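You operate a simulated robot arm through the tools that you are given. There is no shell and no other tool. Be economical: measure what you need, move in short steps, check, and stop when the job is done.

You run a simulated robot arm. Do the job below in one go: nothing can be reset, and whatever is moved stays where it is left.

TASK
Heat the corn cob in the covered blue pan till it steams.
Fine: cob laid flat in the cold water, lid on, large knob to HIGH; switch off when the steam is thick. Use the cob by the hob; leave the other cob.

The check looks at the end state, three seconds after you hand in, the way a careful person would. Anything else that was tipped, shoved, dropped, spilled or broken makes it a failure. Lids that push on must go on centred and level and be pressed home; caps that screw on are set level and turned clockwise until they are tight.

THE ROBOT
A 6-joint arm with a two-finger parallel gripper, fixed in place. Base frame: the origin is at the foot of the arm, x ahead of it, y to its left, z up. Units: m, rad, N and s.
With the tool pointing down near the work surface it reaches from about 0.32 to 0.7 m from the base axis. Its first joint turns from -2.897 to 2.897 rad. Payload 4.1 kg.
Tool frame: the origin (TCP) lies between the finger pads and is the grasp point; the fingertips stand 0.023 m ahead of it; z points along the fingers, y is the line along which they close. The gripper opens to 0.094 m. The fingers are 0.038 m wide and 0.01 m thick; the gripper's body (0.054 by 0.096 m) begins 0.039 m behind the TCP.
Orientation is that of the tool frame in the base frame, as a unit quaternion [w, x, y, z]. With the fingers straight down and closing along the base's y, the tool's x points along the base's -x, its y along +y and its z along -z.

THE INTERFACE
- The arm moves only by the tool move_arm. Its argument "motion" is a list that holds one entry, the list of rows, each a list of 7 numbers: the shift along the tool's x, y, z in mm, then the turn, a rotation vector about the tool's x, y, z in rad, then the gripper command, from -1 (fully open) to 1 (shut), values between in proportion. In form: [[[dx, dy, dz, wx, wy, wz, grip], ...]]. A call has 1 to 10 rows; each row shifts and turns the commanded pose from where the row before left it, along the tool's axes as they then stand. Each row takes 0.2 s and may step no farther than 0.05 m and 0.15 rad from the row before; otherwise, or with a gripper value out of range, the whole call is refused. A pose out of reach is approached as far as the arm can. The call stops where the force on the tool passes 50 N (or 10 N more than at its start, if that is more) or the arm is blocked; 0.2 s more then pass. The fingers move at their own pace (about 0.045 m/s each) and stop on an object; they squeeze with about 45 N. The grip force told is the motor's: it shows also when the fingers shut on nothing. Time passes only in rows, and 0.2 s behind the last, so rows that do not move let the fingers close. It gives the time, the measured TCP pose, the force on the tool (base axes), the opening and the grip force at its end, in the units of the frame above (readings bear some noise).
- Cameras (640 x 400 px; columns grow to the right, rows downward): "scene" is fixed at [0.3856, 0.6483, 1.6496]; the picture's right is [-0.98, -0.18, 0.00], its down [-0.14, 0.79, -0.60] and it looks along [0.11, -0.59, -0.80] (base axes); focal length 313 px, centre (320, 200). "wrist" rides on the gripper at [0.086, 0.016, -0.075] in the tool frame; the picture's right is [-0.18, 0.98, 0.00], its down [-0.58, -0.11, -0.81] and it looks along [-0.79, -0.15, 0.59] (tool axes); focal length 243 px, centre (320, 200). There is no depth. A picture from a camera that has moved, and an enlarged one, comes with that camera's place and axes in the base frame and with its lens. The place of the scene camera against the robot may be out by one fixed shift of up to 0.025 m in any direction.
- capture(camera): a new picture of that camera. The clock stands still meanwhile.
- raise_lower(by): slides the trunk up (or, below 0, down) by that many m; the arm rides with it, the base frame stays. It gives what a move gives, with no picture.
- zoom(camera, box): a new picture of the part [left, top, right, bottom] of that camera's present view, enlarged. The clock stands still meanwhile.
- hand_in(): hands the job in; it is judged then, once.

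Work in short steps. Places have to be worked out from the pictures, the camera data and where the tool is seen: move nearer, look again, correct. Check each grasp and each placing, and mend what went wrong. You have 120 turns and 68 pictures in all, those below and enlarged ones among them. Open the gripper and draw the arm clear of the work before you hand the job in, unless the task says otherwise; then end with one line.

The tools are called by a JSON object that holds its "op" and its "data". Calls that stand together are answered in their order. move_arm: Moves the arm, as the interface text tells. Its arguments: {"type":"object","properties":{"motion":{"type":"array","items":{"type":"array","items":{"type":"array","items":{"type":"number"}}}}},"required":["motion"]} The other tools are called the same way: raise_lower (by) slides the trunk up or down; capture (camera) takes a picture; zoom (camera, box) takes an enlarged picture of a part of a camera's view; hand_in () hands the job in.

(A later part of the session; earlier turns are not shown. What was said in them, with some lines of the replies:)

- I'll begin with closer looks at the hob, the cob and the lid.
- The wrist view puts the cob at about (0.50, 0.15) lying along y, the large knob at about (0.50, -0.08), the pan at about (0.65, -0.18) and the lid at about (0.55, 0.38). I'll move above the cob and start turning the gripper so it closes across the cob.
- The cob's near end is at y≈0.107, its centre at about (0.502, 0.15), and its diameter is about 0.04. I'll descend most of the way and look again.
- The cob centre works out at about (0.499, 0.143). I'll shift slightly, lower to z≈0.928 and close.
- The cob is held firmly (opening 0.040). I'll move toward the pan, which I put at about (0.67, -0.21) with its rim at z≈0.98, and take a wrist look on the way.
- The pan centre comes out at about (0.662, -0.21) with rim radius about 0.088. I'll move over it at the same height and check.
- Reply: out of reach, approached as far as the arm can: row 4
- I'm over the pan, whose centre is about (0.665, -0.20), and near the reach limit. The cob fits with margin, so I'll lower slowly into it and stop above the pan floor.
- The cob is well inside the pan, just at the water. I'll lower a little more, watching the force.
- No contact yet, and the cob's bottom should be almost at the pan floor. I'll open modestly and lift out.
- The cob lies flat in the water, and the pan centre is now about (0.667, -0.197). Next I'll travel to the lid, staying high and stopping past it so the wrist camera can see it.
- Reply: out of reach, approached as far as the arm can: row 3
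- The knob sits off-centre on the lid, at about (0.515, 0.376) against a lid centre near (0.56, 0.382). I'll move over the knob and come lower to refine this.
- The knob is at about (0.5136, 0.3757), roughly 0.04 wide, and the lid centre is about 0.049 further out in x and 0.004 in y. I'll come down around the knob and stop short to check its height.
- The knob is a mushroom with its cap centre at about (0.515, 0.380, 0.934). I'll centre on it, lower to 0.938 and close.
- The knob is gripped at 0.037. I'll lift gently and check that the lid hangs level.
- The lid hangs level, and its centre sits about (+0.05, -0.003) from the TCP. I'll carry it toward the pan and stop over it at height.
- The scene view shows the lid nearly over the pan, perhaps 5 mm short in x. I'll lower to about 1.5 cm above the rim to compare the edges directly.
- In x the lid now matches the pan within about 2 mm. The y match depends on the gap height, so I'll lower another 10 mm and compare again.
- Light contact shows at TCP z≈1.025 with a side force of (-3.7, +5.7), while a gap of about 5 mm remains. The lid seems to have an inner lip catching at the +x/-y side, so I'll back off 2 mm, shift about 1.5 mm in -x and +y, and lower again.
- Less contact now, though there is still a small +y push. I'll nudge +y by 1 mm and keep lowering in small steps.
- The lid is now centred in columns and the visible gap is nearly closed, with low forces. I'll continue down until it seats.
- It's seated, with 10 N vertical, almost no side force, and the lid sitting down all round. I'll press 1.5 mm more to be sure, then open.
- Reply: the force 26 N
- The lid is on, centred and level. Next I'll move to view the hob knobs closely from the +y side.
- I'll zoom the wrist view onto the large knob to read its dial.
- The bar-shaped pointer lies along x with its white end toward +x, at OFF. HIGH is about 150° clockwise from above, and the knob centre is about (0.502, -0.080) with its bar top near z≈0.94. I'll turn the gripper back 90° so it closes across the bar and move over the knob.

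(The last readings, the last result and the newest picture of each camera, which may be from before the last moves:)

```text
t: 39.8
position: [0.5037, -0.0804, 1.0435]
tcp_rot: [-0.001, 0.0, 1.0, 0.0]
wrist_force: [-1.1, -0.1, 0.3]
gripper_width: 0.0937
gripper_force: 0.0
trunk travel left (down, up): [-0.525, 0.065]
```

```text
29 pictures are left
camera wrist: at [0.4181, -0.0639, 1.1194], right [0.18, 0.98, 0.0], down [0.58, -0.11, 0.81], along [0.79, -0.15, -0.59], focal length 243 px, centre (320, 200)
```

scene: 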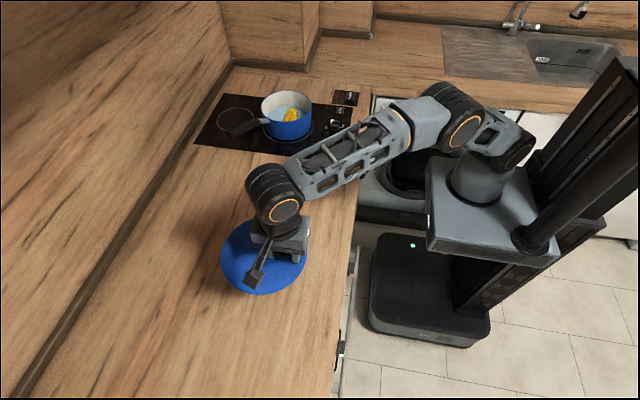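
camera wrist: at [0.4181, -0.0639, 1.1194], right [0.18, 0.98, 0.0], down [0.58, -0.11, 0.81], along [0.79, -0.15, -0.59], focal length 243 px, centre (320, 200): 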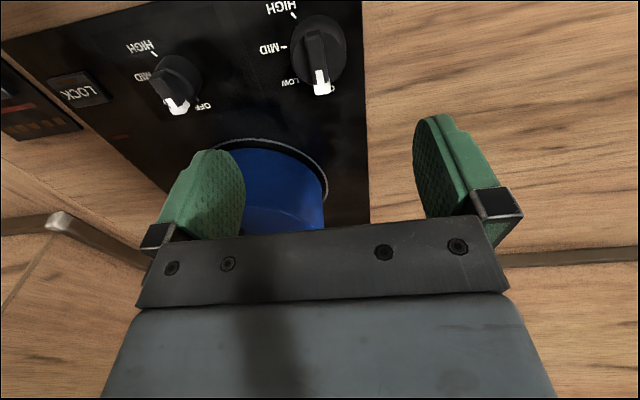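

The knob's bar centre is about (0.50, -0.080), and MID at -100° and HIGH at -150° are confirmed. I'll descend near the bar and check.

{"op": "move_arm", "data": {"motion": [[[2, 0, 30, 0, 0, 0, -0.2], [0, 0, 30, 0, 0, 0, -0.2], [0, 0, 15, 0, 0, 0, -0.2], [0, 0, 0, 0, 0, 0, -0.2]]]}}

{"op": "capture", "data": {"camera": "wrist"}}

{"op": "zoom", "data": {"camera": "scene", "box": [290, 100, 370, 165]}}

```text
t: 40.8
position: [0.5025, -0.0797, 0.9703]
tcp_rot: [0.001, -0.001, 1.0, 0.0]
wrist_force: [-0.6, -0.8, -0.3]
gripper_width: 0.0562
gripper_force: 0.0
trunk travel left (down, up): [-0.525, 0.065]
```

```text
28 pictures are left
camera wrist: at [0.4161, -0.0635, 1.0445], right [0.18, 0.98, 0.0], down [0.58, -0.11, 0.81], along [0.79, -0.15, -0.59], focal length 243 px, centre (320, 200)
```

wrist: 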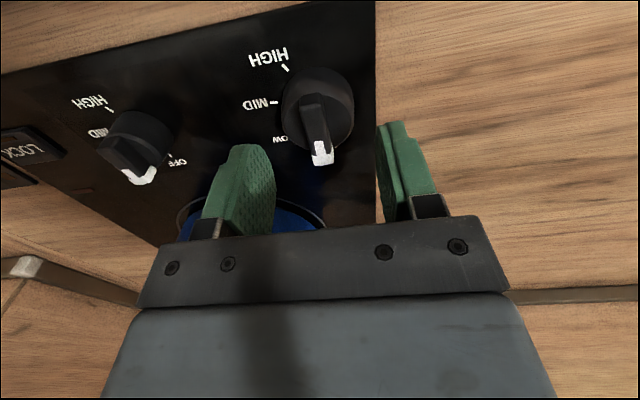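

```text
6.15 times, centred on (330, 132) of scene
camera zoom: at [0.3856, 0.6483, 1.6496], right [-0.98, -0.18, 0.0], down [-0.14, 0.79, -0.6], along [0.11, -0.59, -0.8], focal length 1925 px, centre (258, 615)
```

zoom: 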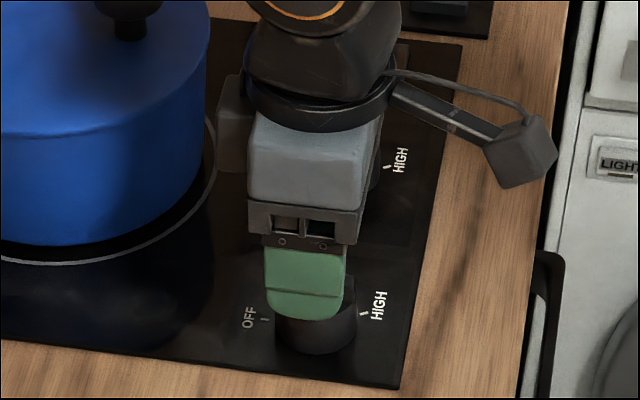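

I'm aligned over the bar within about 1 mm. I'll descend in small steps, watching for contact.

{"op": "move_arm", "data": {"motion": [[[0, -1, 5, 0, 0, 0, -0.2], [0, 0, 5, 0, 0, 0, -0.2], [0, 0, 5, 0, 0, 0, -0.2], [0, 0, 3, 0, 0, 0, -0.2], [0, 0, 0, 0, 0, 0, -0.2]]]}}

{"op": "capture", "data": {"camera": "wrist"}}

```text
t: 42.0
position: [0.5009, -0.0814, 0.9507]
tcp_rot: [0.0, 0.001, 1.0, 0.0]
wrist_force: [0.4, -0.6, -1.1]
gripper_width: 0.0563
gripper_force: 0.1
trunk travel left (down, up): [-0.525, 0.065]
```

```text
26 pictures are left
camera wrist: at [0.4156, -0.0643, 1.0263], right [0.18, 0.98, 0.0], down [0.58, -0.11, 0.81], along [0.79, -0.15, -0.59], focal length 243 px, centre (320, 200)
```

wrist: 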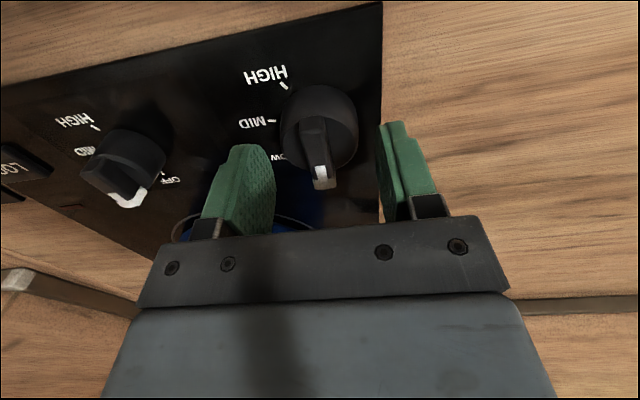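

The bar top looks to be around z≈0.93, so I need about 10 mm more. I'll lower to 0.941 and close; the opening will show what I've gripped.

{"op": "move_arm", "data": {"motion": [[[0, 0, 5, 0, 0, 0, -0.2], [0, 0, 5, 0, 0, 0, -0.2], [0, 0, 0, 0, 0, 0, 0.2], [0, 0, 0, 0, 0, 0, 0.5], [0, 0, 0, 0, 0, 0, 1], [0, 0, 0, 0, 0, 0, 1], [0, 0, 0, 0, 0, 0, 1]]]}}

{"op": "capture", "data": {"camera": "wrist"}}

```text
t: 43.6
position: [0.5016, -0.0812, 0.9419]
tcp_rot: [0.0, 0.0, 1.0, 0.0]
wrist_force: [0.2, 0.2, -1.1]
gripper_width: 0.0421
gripper_force: 45.3
trunk travel left (down, up): [-0.525, 0.065]
```

```text
25 pictures are left
camera wrist: at [0.4157, -0.0645, 1.0159], right [0.18, 0.98, 0.0], down [0.58, -0.11, 0.81], along [0.79, -0.15, -0.59], focal length 243 px, centre (320, 200)
```

wrist: 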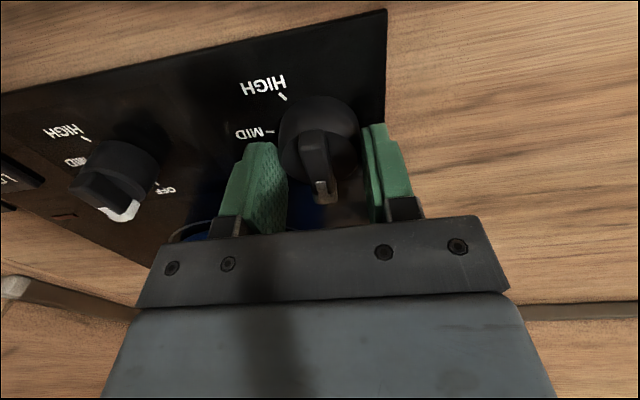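

The fingers closed on the round body (0.042) rather than the bar. I'll open, rise 6 mm and close again on the bar for a positive grip.

{"op": "move_arm", "data": {"motion": [[[0, 0, 0, 0, 0, 0, -0.2], [0, 0, 0, 0, 0, 0, -0.2], [0, 0, -6, 0, 0, 0, -0.2], [0, 0, 0, 0, 0, 0, 0.5], [0, 0, 0, 0, 0, 0, 1], [0, 0, 0, 0, 0, 0, 1], [0, 0, 0, 0, 0, 0, 1], [0, 0, 0, 0, 0, 0, 1]]]}}

```text
t: 45.4
position: [0.5, -0.0814, 0.9484]
tcp_rot: [0.001, 0.001, 1.0, 0.0]
wrist_force: [-1.1, -1.6, -2.0]
gripper_width: 0.0412
gripper_force: 45.1
trunk travel left (down, up): [-0.525, 0.065]
```

Still on the tapered body at 0.041. I'll raise another 4 mm and retry.

{"op": "move_arm", "data": {"motion": [[[0, 0, 0, 0, 0, 0, -0.2], [0, 0, 0, 0, 0, 0, -0.2], [0, 0, -4, 0, 0, 0, -0.2], [0, 0, 0, 0, 0, 0, 0.5], [0, 0, 0, 0, 0, 0, 1], [0, 0, 0, 0, 0, 0, 1], [0, 0, 0, 0, 0, 0, 1], [0, 0, 0, 0, 0, 0, 1]]]}}

{"op": "capture", "data": {"camera": "wrist"}}

```text
t: 47.2
position: [0.5022, -0.0817, 0.9498]
tcp_rot: [0.0, 0.001, 1.0, 0.0]
wrist_force: [-0.6, -1.6, 2.9]
gripper_width: 0.0118
gripper_force: 44.8
trunk travel left (down, up): [-0.525, 0.065]
```

```text
24 pictures are left
camera wrist: at [0.4161, -0.0645, 1.0259], right [0.18, 0.98, 0.0], down [0.58, -0.11, 0.81], along [0.79, -0.15, -0.59], focal length 243 px, centre (320, 200)
```

wrist: 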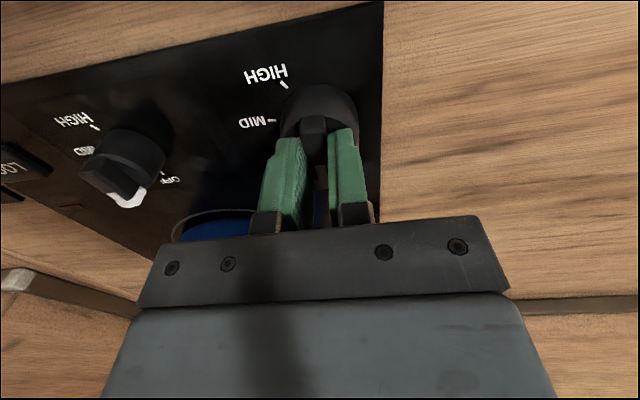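

The bar is gripped at 0.012. Now I'll turn clockwise.

{"op": "move_arm", "data": {"motion": [[[0, 0, 0, 0, 0, 0.15, 1], [0, 0, 0, 0, 0, 0.15, 1], [0, 0, 0, 0, 0, 0.15, 1], [0, 0, 0, 0, 0, 0.15, 1], [0, 0, 0, 0, 0, 0, 1]]]}}

{"op": "zoom", "data": {"camera": "scene", "box": [260, 80, 370, 165]}}

```text
t: 48.4
position: [0.502, -0.0811, 0.9511]
tcp_rot: [0.0, 0.296, 0.955, 0.001]
wrist_force: [6.2, -11.8, 4.2]
gripper_width: 0.0118
gripper_force: 44.9
trunk travel left (down, up): [-0.525, 0.065]
```

```text
4.71 times, centred on (315, 122) of scene
camera zoom: at [0.3856, 0.6483, 1.6496], right [-0.98, -0.18, 0.0], down [-0.14, 0.79, -0.6], along [0.11, -0.59, -0.8], focal length 1472 px, centre (344, 565)
```

zoom: 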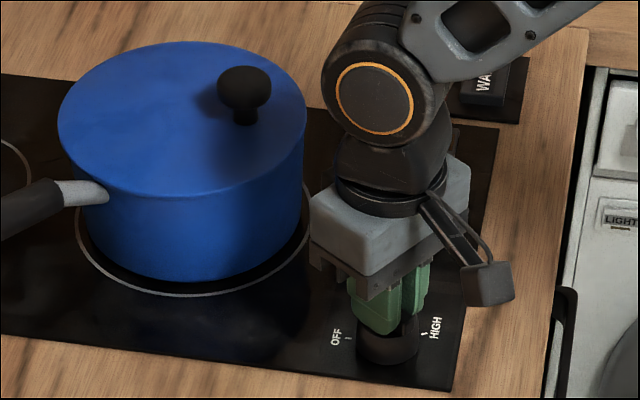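

The knob is turning, with a modest side force of 13 N. I'll ease the TCP 1 mm toward it and keep turning.

{"op": "move_arm", "data": {"motion": [[[-1, -0.5, 0, 0, 0, 0.15, 1], [0, 0, 0, 0, 0, 0.15, 1], [0, 0, 0, 0, 0, 0.15, 1], [0, 0, 0, 0, 0, 0.15, 1], [0, 0, 0, 0, 0, 0.15, 1], [0, 0, 0, 0, 0, 0.15, 1], [0, 0, 0, 0, 0, 0, 1]]]}}

{"op": "zoom", "data": {"camera": "scene", "box": [260, 80, 370, 165]}}

```text
t: 50.0
position: [0.501, -0.0829, 0.9512]
tcp_rot: [-0.001, 0.683, 0.731, -0.001]
wrist_force: [-7.7, -9.9, 4.1]
gripper_width: 0.0119
gripper_force: 45.1
trunk travel left (down, up): [-0.525, 0.065]
```

```text
4.71 times, centred on (315, 122) of scene
camera zoom: at [0.3856, 0.6483, 1.6496], right [-0.98, -0.18, 0.0], down [-0.14, 0.79, -0.6], along [0.11, -0.59, -0.8], focal length 1472 px, centre (344, 565)
```

zoom: 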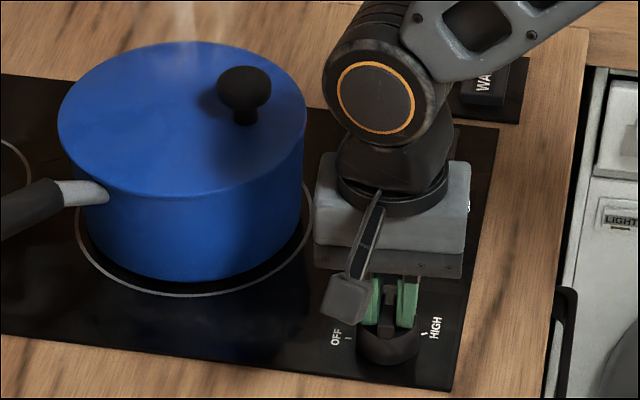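

It's at about 86°, with a first wisp of steam visible. I'll continue to HIGH.

{"op": "move_arm", "data": {"motion": [[[-1, -0.7, 0, 0, 0, 0.15, 1], [0, 0, 0, 0, 0, 0.15, 1], [0, 0, 0, 0, 0, 0.15, 1], [0, 0, 0, 0, 0, 0.15, 1], [0, 0, 0, 0, 0, 0.15, 1], [0, 0, 0, 0, 0, 0.15, 1], [0, 0, 0, 0, 0, 0.15, 1], [0, 0, 0, 0, 0, 0.08, 1], [0, 0, 0, 0, 0, 0, 1]]]}}

{"op": "zoom", "data": {"camera": "scene", "box": [240, 40, 370, 165]}}

```text
t: 52.0
position: [0.4986, -0.0818, 0.9503]
tcp_rot: [0.001, 0.967, 0.253, -0.001]
wrist_force: [-20.6, 5.7, -4.0]
gripper_width: 0.0119
gripper_force: 45.3
trunk travel left (down, up): [-0.525, 0.065]
```

```text
3.20 times, centred on (305, 102) of scene
camera zoom: at [0.3856, 0.6483, 1.6496], right [-0.98, -0.18, 0.0], down [-0.14, 0.79, -0.6], along [0.11, -0.59, -0.8], focal length 1001 px, centre (368, 512)
```

zoom: 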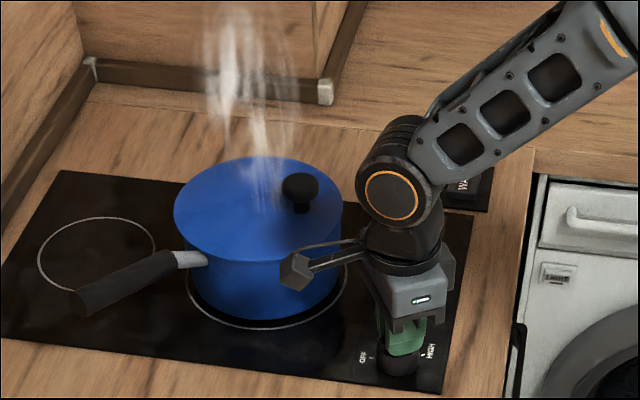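

The knob is at 150°, which is HIGH, and the steam is growing. I'll relax the side force and wait a little for thick steam.

{"op": "move_arm", "data": {"motion": [[[-1.1, -1, 0, 0, 0, 0, 1], [0, 0, 0, 0, 0, 0, 1], [0, 0, 0, 0, 0, 0, 1], [0, 0, 0, 0, 0, 0, 1]]]}}

{"op": "zoom", "data": {"camera": "scene", "box": [200, 0, 370, 165]}}

```text
t: 53.0
position: [0.4985, -0.0822, 0.9509]
tcp_rot: [0.001, 0.967, 0.255, -0.001]
wrist_force: [-14.1, 5.3, -6.1]
gripper_width: 0.012
gripper_force: 45.0
trunk travel left (down, up): [-0.525, 0.065]
```

```text
2.42 times, centred on (285, 82) of scene
camera zoom: at [0.3856, 0.6483, 1.6496], right [-0.98, -0.18, 0.0], down [-0.14, 0.79, -0.6], along [0.11, -0.59, -0.8], focal length 758 px, centre (405, 485)
```

zoom: 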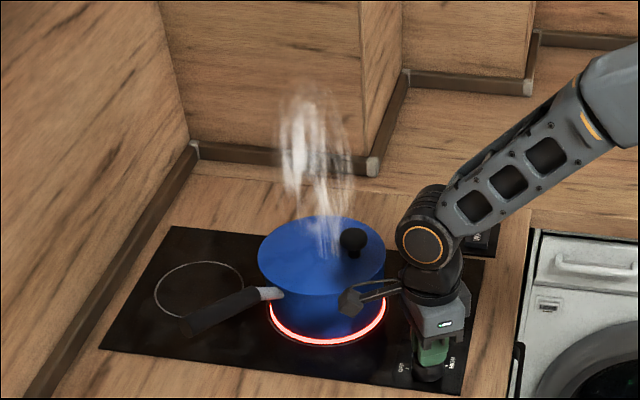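

The burner is glowing and the steam is thickening. I'll wait a bit longer.

{"op": "move_arm", "data": {"motion": [[[0, 0, 0, 0, 0, 0, 1], [0, 0, 0, 0, 0, 0, 1], [0, 0, 0, 0, 0, 0, 1], [0, 0, 0, 0, 0, 0, 1], [0, 0, 0, 0, 0, 0, 1], [0, 0, 0, 0, 0, 0, 1], [0, 0, 0, 0, 0, 0, 1]]]}}

{"op": "zoom", "data": {"camera": "scene", "box": [200, 0, 370, 165]}}

```text
t: 54.6
position: [0.4996, -0.0821, 0.9508]
tcp_rot: [0.0, 0.967, 0.254, 0.0]
wrist_force: [-14.9, 5.3, -8.7]
gripper_width: 0.012
gripper_force: 45.1
trunk travel left (down, up): [-0.525, 0.065]
```

```text
2.42 times, centred on (285, 82) of scene
camera zoom: at [0.3856, 0.6483, 1.6496], right [-0.98, -0.18, 0.0], down [-0.14, 0.79, -0.6], along [0.11, -0.59, -0.8], focal length 758 px, centre (405, 485)
```

zoom: 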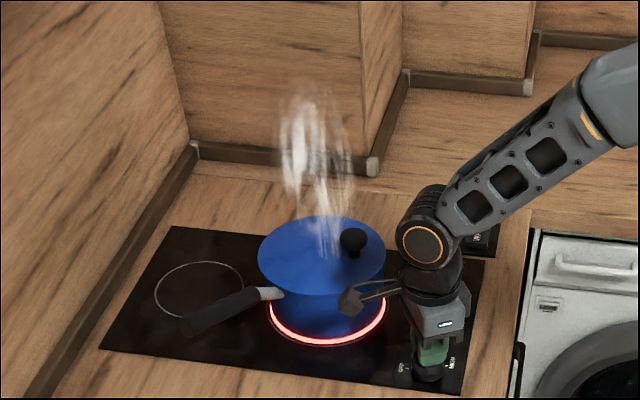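

The steam looks the same as before, so it may be a mid stage. I'll wait longer to see whether it thickens.

{"op": "move_arm", "data": {"motion": [[[0, 0, 0, 0, 0, 0, 1], [0, 0, 0, 0, 0, 0, 1], [0, 0, 0, 0, 0, 0, 1], [0, 0, 0, 0, 0, 0, 1], [0, 0, 0, 0, 0, 0, 1], [0, 0, 0, 0, 0, 0, 1], [0, 0, 0, 0, 0, 0, 1], [0, 0, 0, 0, 0, 0, 1], [0, 0, 0, 0, 0, 0, 1], [0, 0, 0, 0, 0, 0, 1]]]}}

{"op": "zoom", "data": {"camera": "scene", "box": [200, 0, 370, 165]}}

```text
t: 56.8
position: [0.4994, -0.0819, 0.9516]
tcp_rot: [0.0, 0.967, 0.253, 0.0]
wrist_force: [-13.5, 4.6, -9.7]
gripper_width: 0.012
gripper_force: 45.4
trunk travel left (down, up): [-0.525, 0.065]
```

```text
2.42 times, centred on (285, 82) of scene
camera zoom: at [0.3856, 0.6483, 1.6496], right [-0.98, -0.18, 0.0], down [-0.14, 0.79, -0.6], along [0.11, -0.59, -0.8], focal length 758 px, centre (405, 485)
```

zoom: 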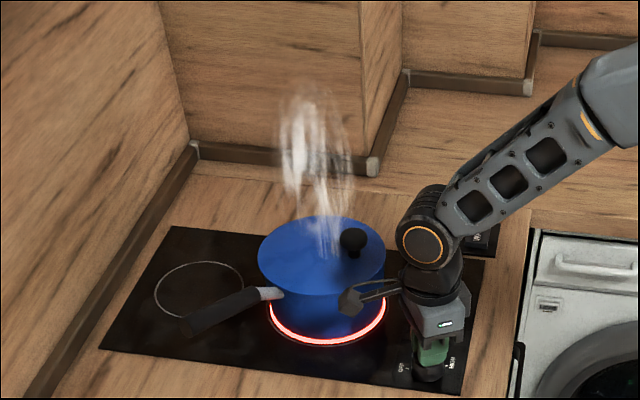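

The steam has held steady and full from about t=52 to 57, so it's at its plateau and thick. I'll turn the knob back to OFF, reversing the same motions.

{"op": "move_arm", "data": {"motion": [[[1.1, 1, 0, 0, 0, -0.12, 1], [0, 0, 0, 0, 0, -0.15, 1], [0, 0, 0, 0, 0, -0.15, 1], [0, 0, 0, 0, 0, -0.15, 1], [0, 0, 0, 0, 0, -0.15, 1], [0, 0, 0, 0, 0, -0.15, 1], [0, 0, 0, 0, 0, -0.15, 1], [1, 0.7, 0, 0, 0, -0.15, 1], [0, 0, 0, 0, 0, -0.15, 1], [0, 0, 0, 0, 0, -0.15, 1]]]}}

{"op": "move_arm", "data": {"motion": [[[0, 0, 0, 0, 0, -0.15, 1], [0, 0, 0, 0, 0, -0.15, 1], [0, 0, 0, 0, 0, -0.15, 1], [1, 0.5, 0, 0, 0, -0.15, 1], [0, 0, 0, 0, 0, -0.15, 1], [0, 0, 0, 0, 0, -0.15, 1], [0, 0, 0, 0, 0, -0.1, 1], [0, 0, 0, 0, 0, -0.05, 1], [0, 0, 0, 0, 0, 0, 1]]]}}

{"op": "zoom", "data": {"camera": "scene", "box": [200, 0, 370, 165]}}

```text
t: 59.0
position: [0.5011, -0.0825, 0.9518]
tcp_rot: [0.0, 0.547, 0.837, 0.0]
wrist_force: [-15.7, -3.1, -13.1]
gripper_width: 0.0117
gripper_force: 44.6
trunk travel left (down, up): [-0.525, 0.065]
```

```text
t: 61.0
position: [0.5024, -0.0807, 0.9497]
tcp_rot: [0.001, 0.056, 0.998, 0.0]
wrist_force: [-3.1, -9.5, -3.4]
gripper_width: 0.0117
gripper_force: 44.7
trunk travel left (down, up): [-0.525, 0.065]
```

```text
2.42 times, centred on (285, 82) of scene
camera zoom: at [0.3856, 0.6483, 1.6496], right [-0.98, -0.18, 0.0], down [-0.14, 0.79, -0.6], along [0.11, -0.59, -0.8], focal length 758 px, centre (405, 485)
```

zoom: 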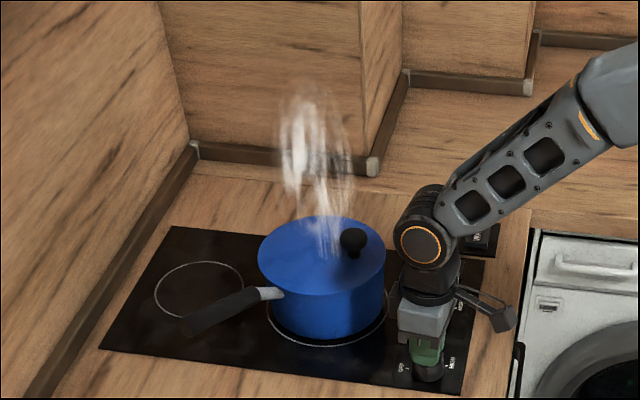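

The glow is out and 0.11 rad (6°) of turn remains. I'll finish to OFF, then release and rise.

{"op": "move_arm", "data": {"motion": [[[0, 0, 0, 0, 0, -0.07, 1], [0, 0, 0, 0, 0, -0.06, 1], [0, 0, 0, 0, 0, 0, 1], [0, 0, 0, 0, 0, 0, 1]]]}}

{"op": "move_arm", "data": {"motion": [[[0, 0, 0, 0, 0, 0, -0.1], [0, 0, 0, 0, 0, 0, -0.1], [0, 0, 0, 0, 0, 0, -0.1], [0, 0, -20, 0, 0, 0, -0.1], [0, 0, -40, 0, 0, 0, -0.1], [0, 0, -40, 0, 0, 0, -0.1], [20, 0, -40, 0, 0, 0, -1], [0, 0, 0, 0, 0, 0, -1]]]}}

{"op": "capture", "data": {"camera": "wrist"}}

{"op": "zoom", "data": {"camera": "wrist", "box": [240, 40, 400, 140]}}

```text
t: 62.0
position: [0.5012, -0.0817, 0.9516]
tcp_rot: [0.0, -0.01, 1.0, 0.001]
wrist_force: [-3.1, -10.6, -5.8]
gripper_width: 0.0119
gripper_force: 45.0
trunk travel left (down, up): [-0.525, 0.065]
```

```text
t: 63.8
position: [0.4805, -0.0788, 1.0917]
tcp_rot: [0.0, -0.01, 1.0, 0.0]
wrist_force: [-0.6, 0.2, -0.1]
gripper_width: 0.0941
gripper_force: 0.2
trunk travel left (down, up): [-0.525, 0.065]
```

```text
16 pictures are left
camera wrist: at [0.3954, -0.0656, 1.1663], right [0.17, 0.99, 0.0], down [0.58, -0.1, 0.81], along [0.8, -0.13, -0.59], focal length 243 px, centre (320, 200)
```

wrist: 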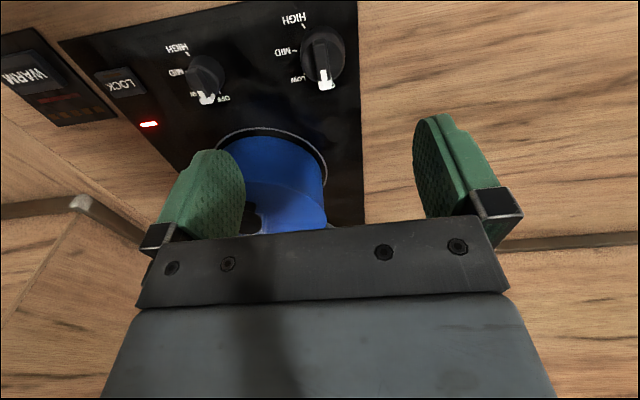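

```text
4.00 times, centred on (320, 90) of wrist
camera zoom: at [0.3954, -0.0656, 1.1663], right [0.17, 0.99, 0.0], down [0.58, -0.1, 0.81], along [0.8, -0.13, -0.59], focal length 970 px, centre (320, 640)
```

zoom: 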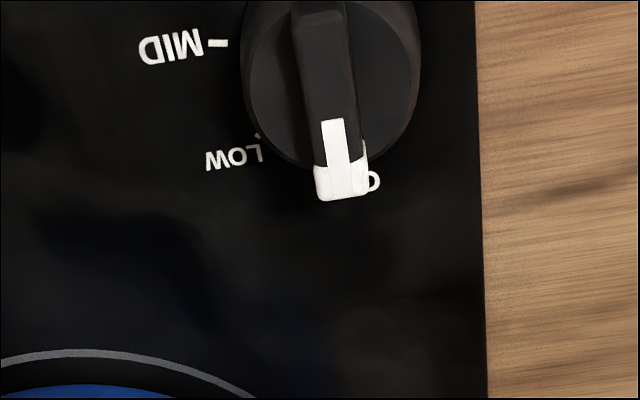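

The pointer appears at OFF, but the red lamp by LOCK is now lit, where it was dim at the start. I'll inspect it and the knob.

{"op": "zoom", "data": {"camera": "wrist", "box": [70, 20, 246, 130]}}

{"op": "zoom", "data": {"camera": "wrist", "box": [270, 0, 366, 100]}}

{"op": "zoom", "data": {"camera": "scene", "box": [200, 0, 370, 165]}}

```text
3.64 times, centred on (158, 75) of wrist
camera zoom: at [0.3954, -0.0656, 1.1663], right [0.17, 0.99, 0.0], down [0.58, -0.1, 0.81], along [0.8, -0.13, -0.59], focal length 882 px, centre (909, 654)
```

zoom: 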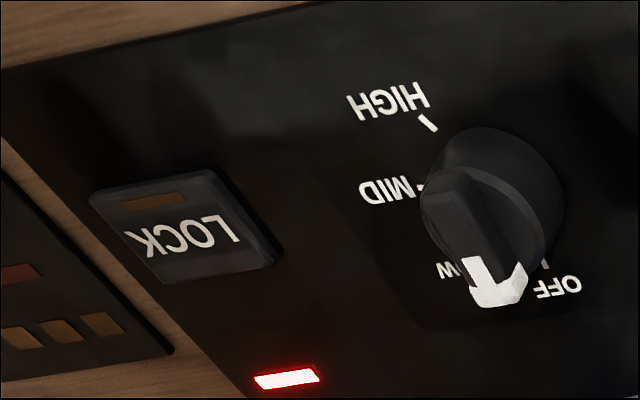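

```text
4.00 times, centred on (318, 50) of wrist
camera zoom: at [0.3954, -0.0656, 1.1663], right [0.17, 0.99, 0.0], down [0.58, -0.1, 0.81], along [0.8, -0.13, -0.59], focal length 970 px, centre (328, 800)
```

zoom: 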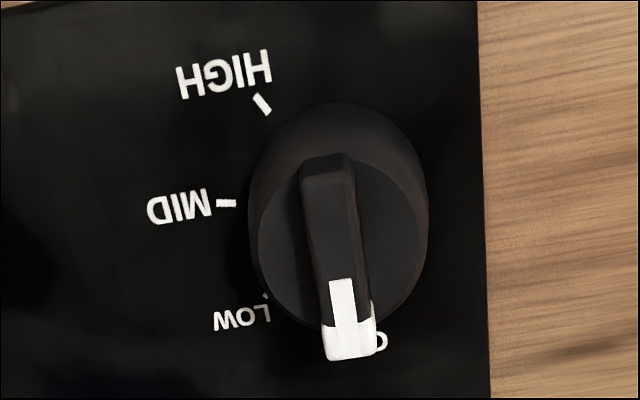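

```text
2.42 times, centred on (285, 82) of scene
camera zoom: at [0.3856, 0.6483, 1.6496], right [-0.98, -0.18, 0.0], down [-0.14, 0.79, -0.6], along [0.11, -0.59, -0.8], focal length 758 px, centre (405, 485)
```

zoom: 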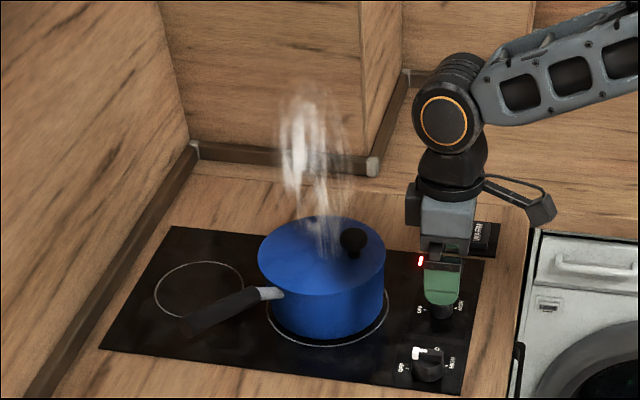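

The knob points straight at OFF, the burner is dark and the LOCK button's own light is off, so the red lamp should be the residual-heat light. I'll draw the arm clear and do a final check.

{"op": "move_arm", "data": {"motion": [[[20, 5, -40, 0, 0, 0, -1], [25, 20, -35, 0, 0, 0, -1], [25, 30, -25, 0, 0, 0, -1], [25, 30, 0, 0, 0, 0, -1], [0, 0, 0, 0, 0, 0, -1]]]}}

{"op": "zoom", "data": {"camera": "scene", "box": [190, 60, 370, 172]}}

{"op": "capture", "data": {"camera": "scene"}}

```text
t: 65.0
position: [0.3837, 0.0025, 1.1913]
tcp_rot: [0.0, -0.01, 1.0, 0.0]
wrist_force: [0.3, -0.2, -0.1]
gripper_width: 0.0939
gripper_force: 0.1
trunk travel left (down, up): [-0.525, 0.065]
```

```text
3.56 times, centred on (280, 116) of scene
camera zoom: at [0.3856, 0.6483, 1.6496], right [-0.98, -0.18, 0.0], down [-0.14, 0.79, -0.6], along [0.11, -0.59, -0.8], focal length 1112 px, centre (462, 499)
```

zoom: 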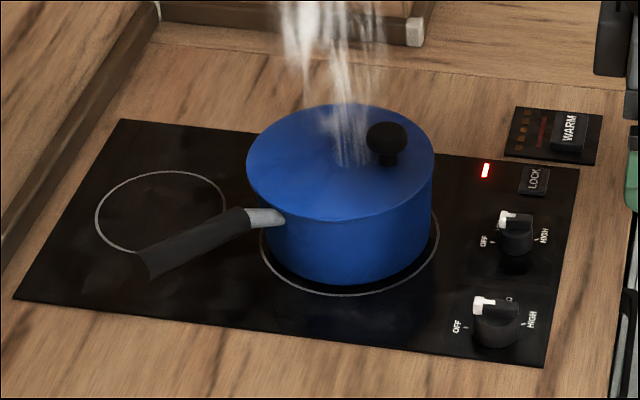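

```text
10 pictures are left
```

scene: 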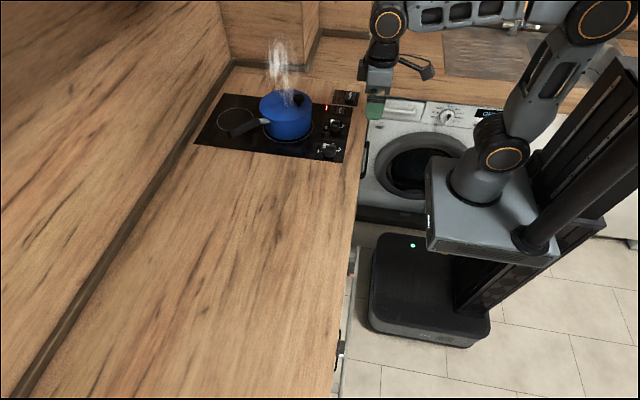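

The lid is level and centred, steam is thick, both knobs point at OFF, nothing else was disturbed and the arm is clear. I'm handing in.

{"op": "hand_in", "data": {}}

```text
The job is handed in.
```

The cob by the hob is lying flat in the water in the covered blue pan; I heated it on HIGH until the steam was thick, then turned the large knob back to OFF, and the red lamp by LOCK was still lit at hand-in, which I took to be residual heat.
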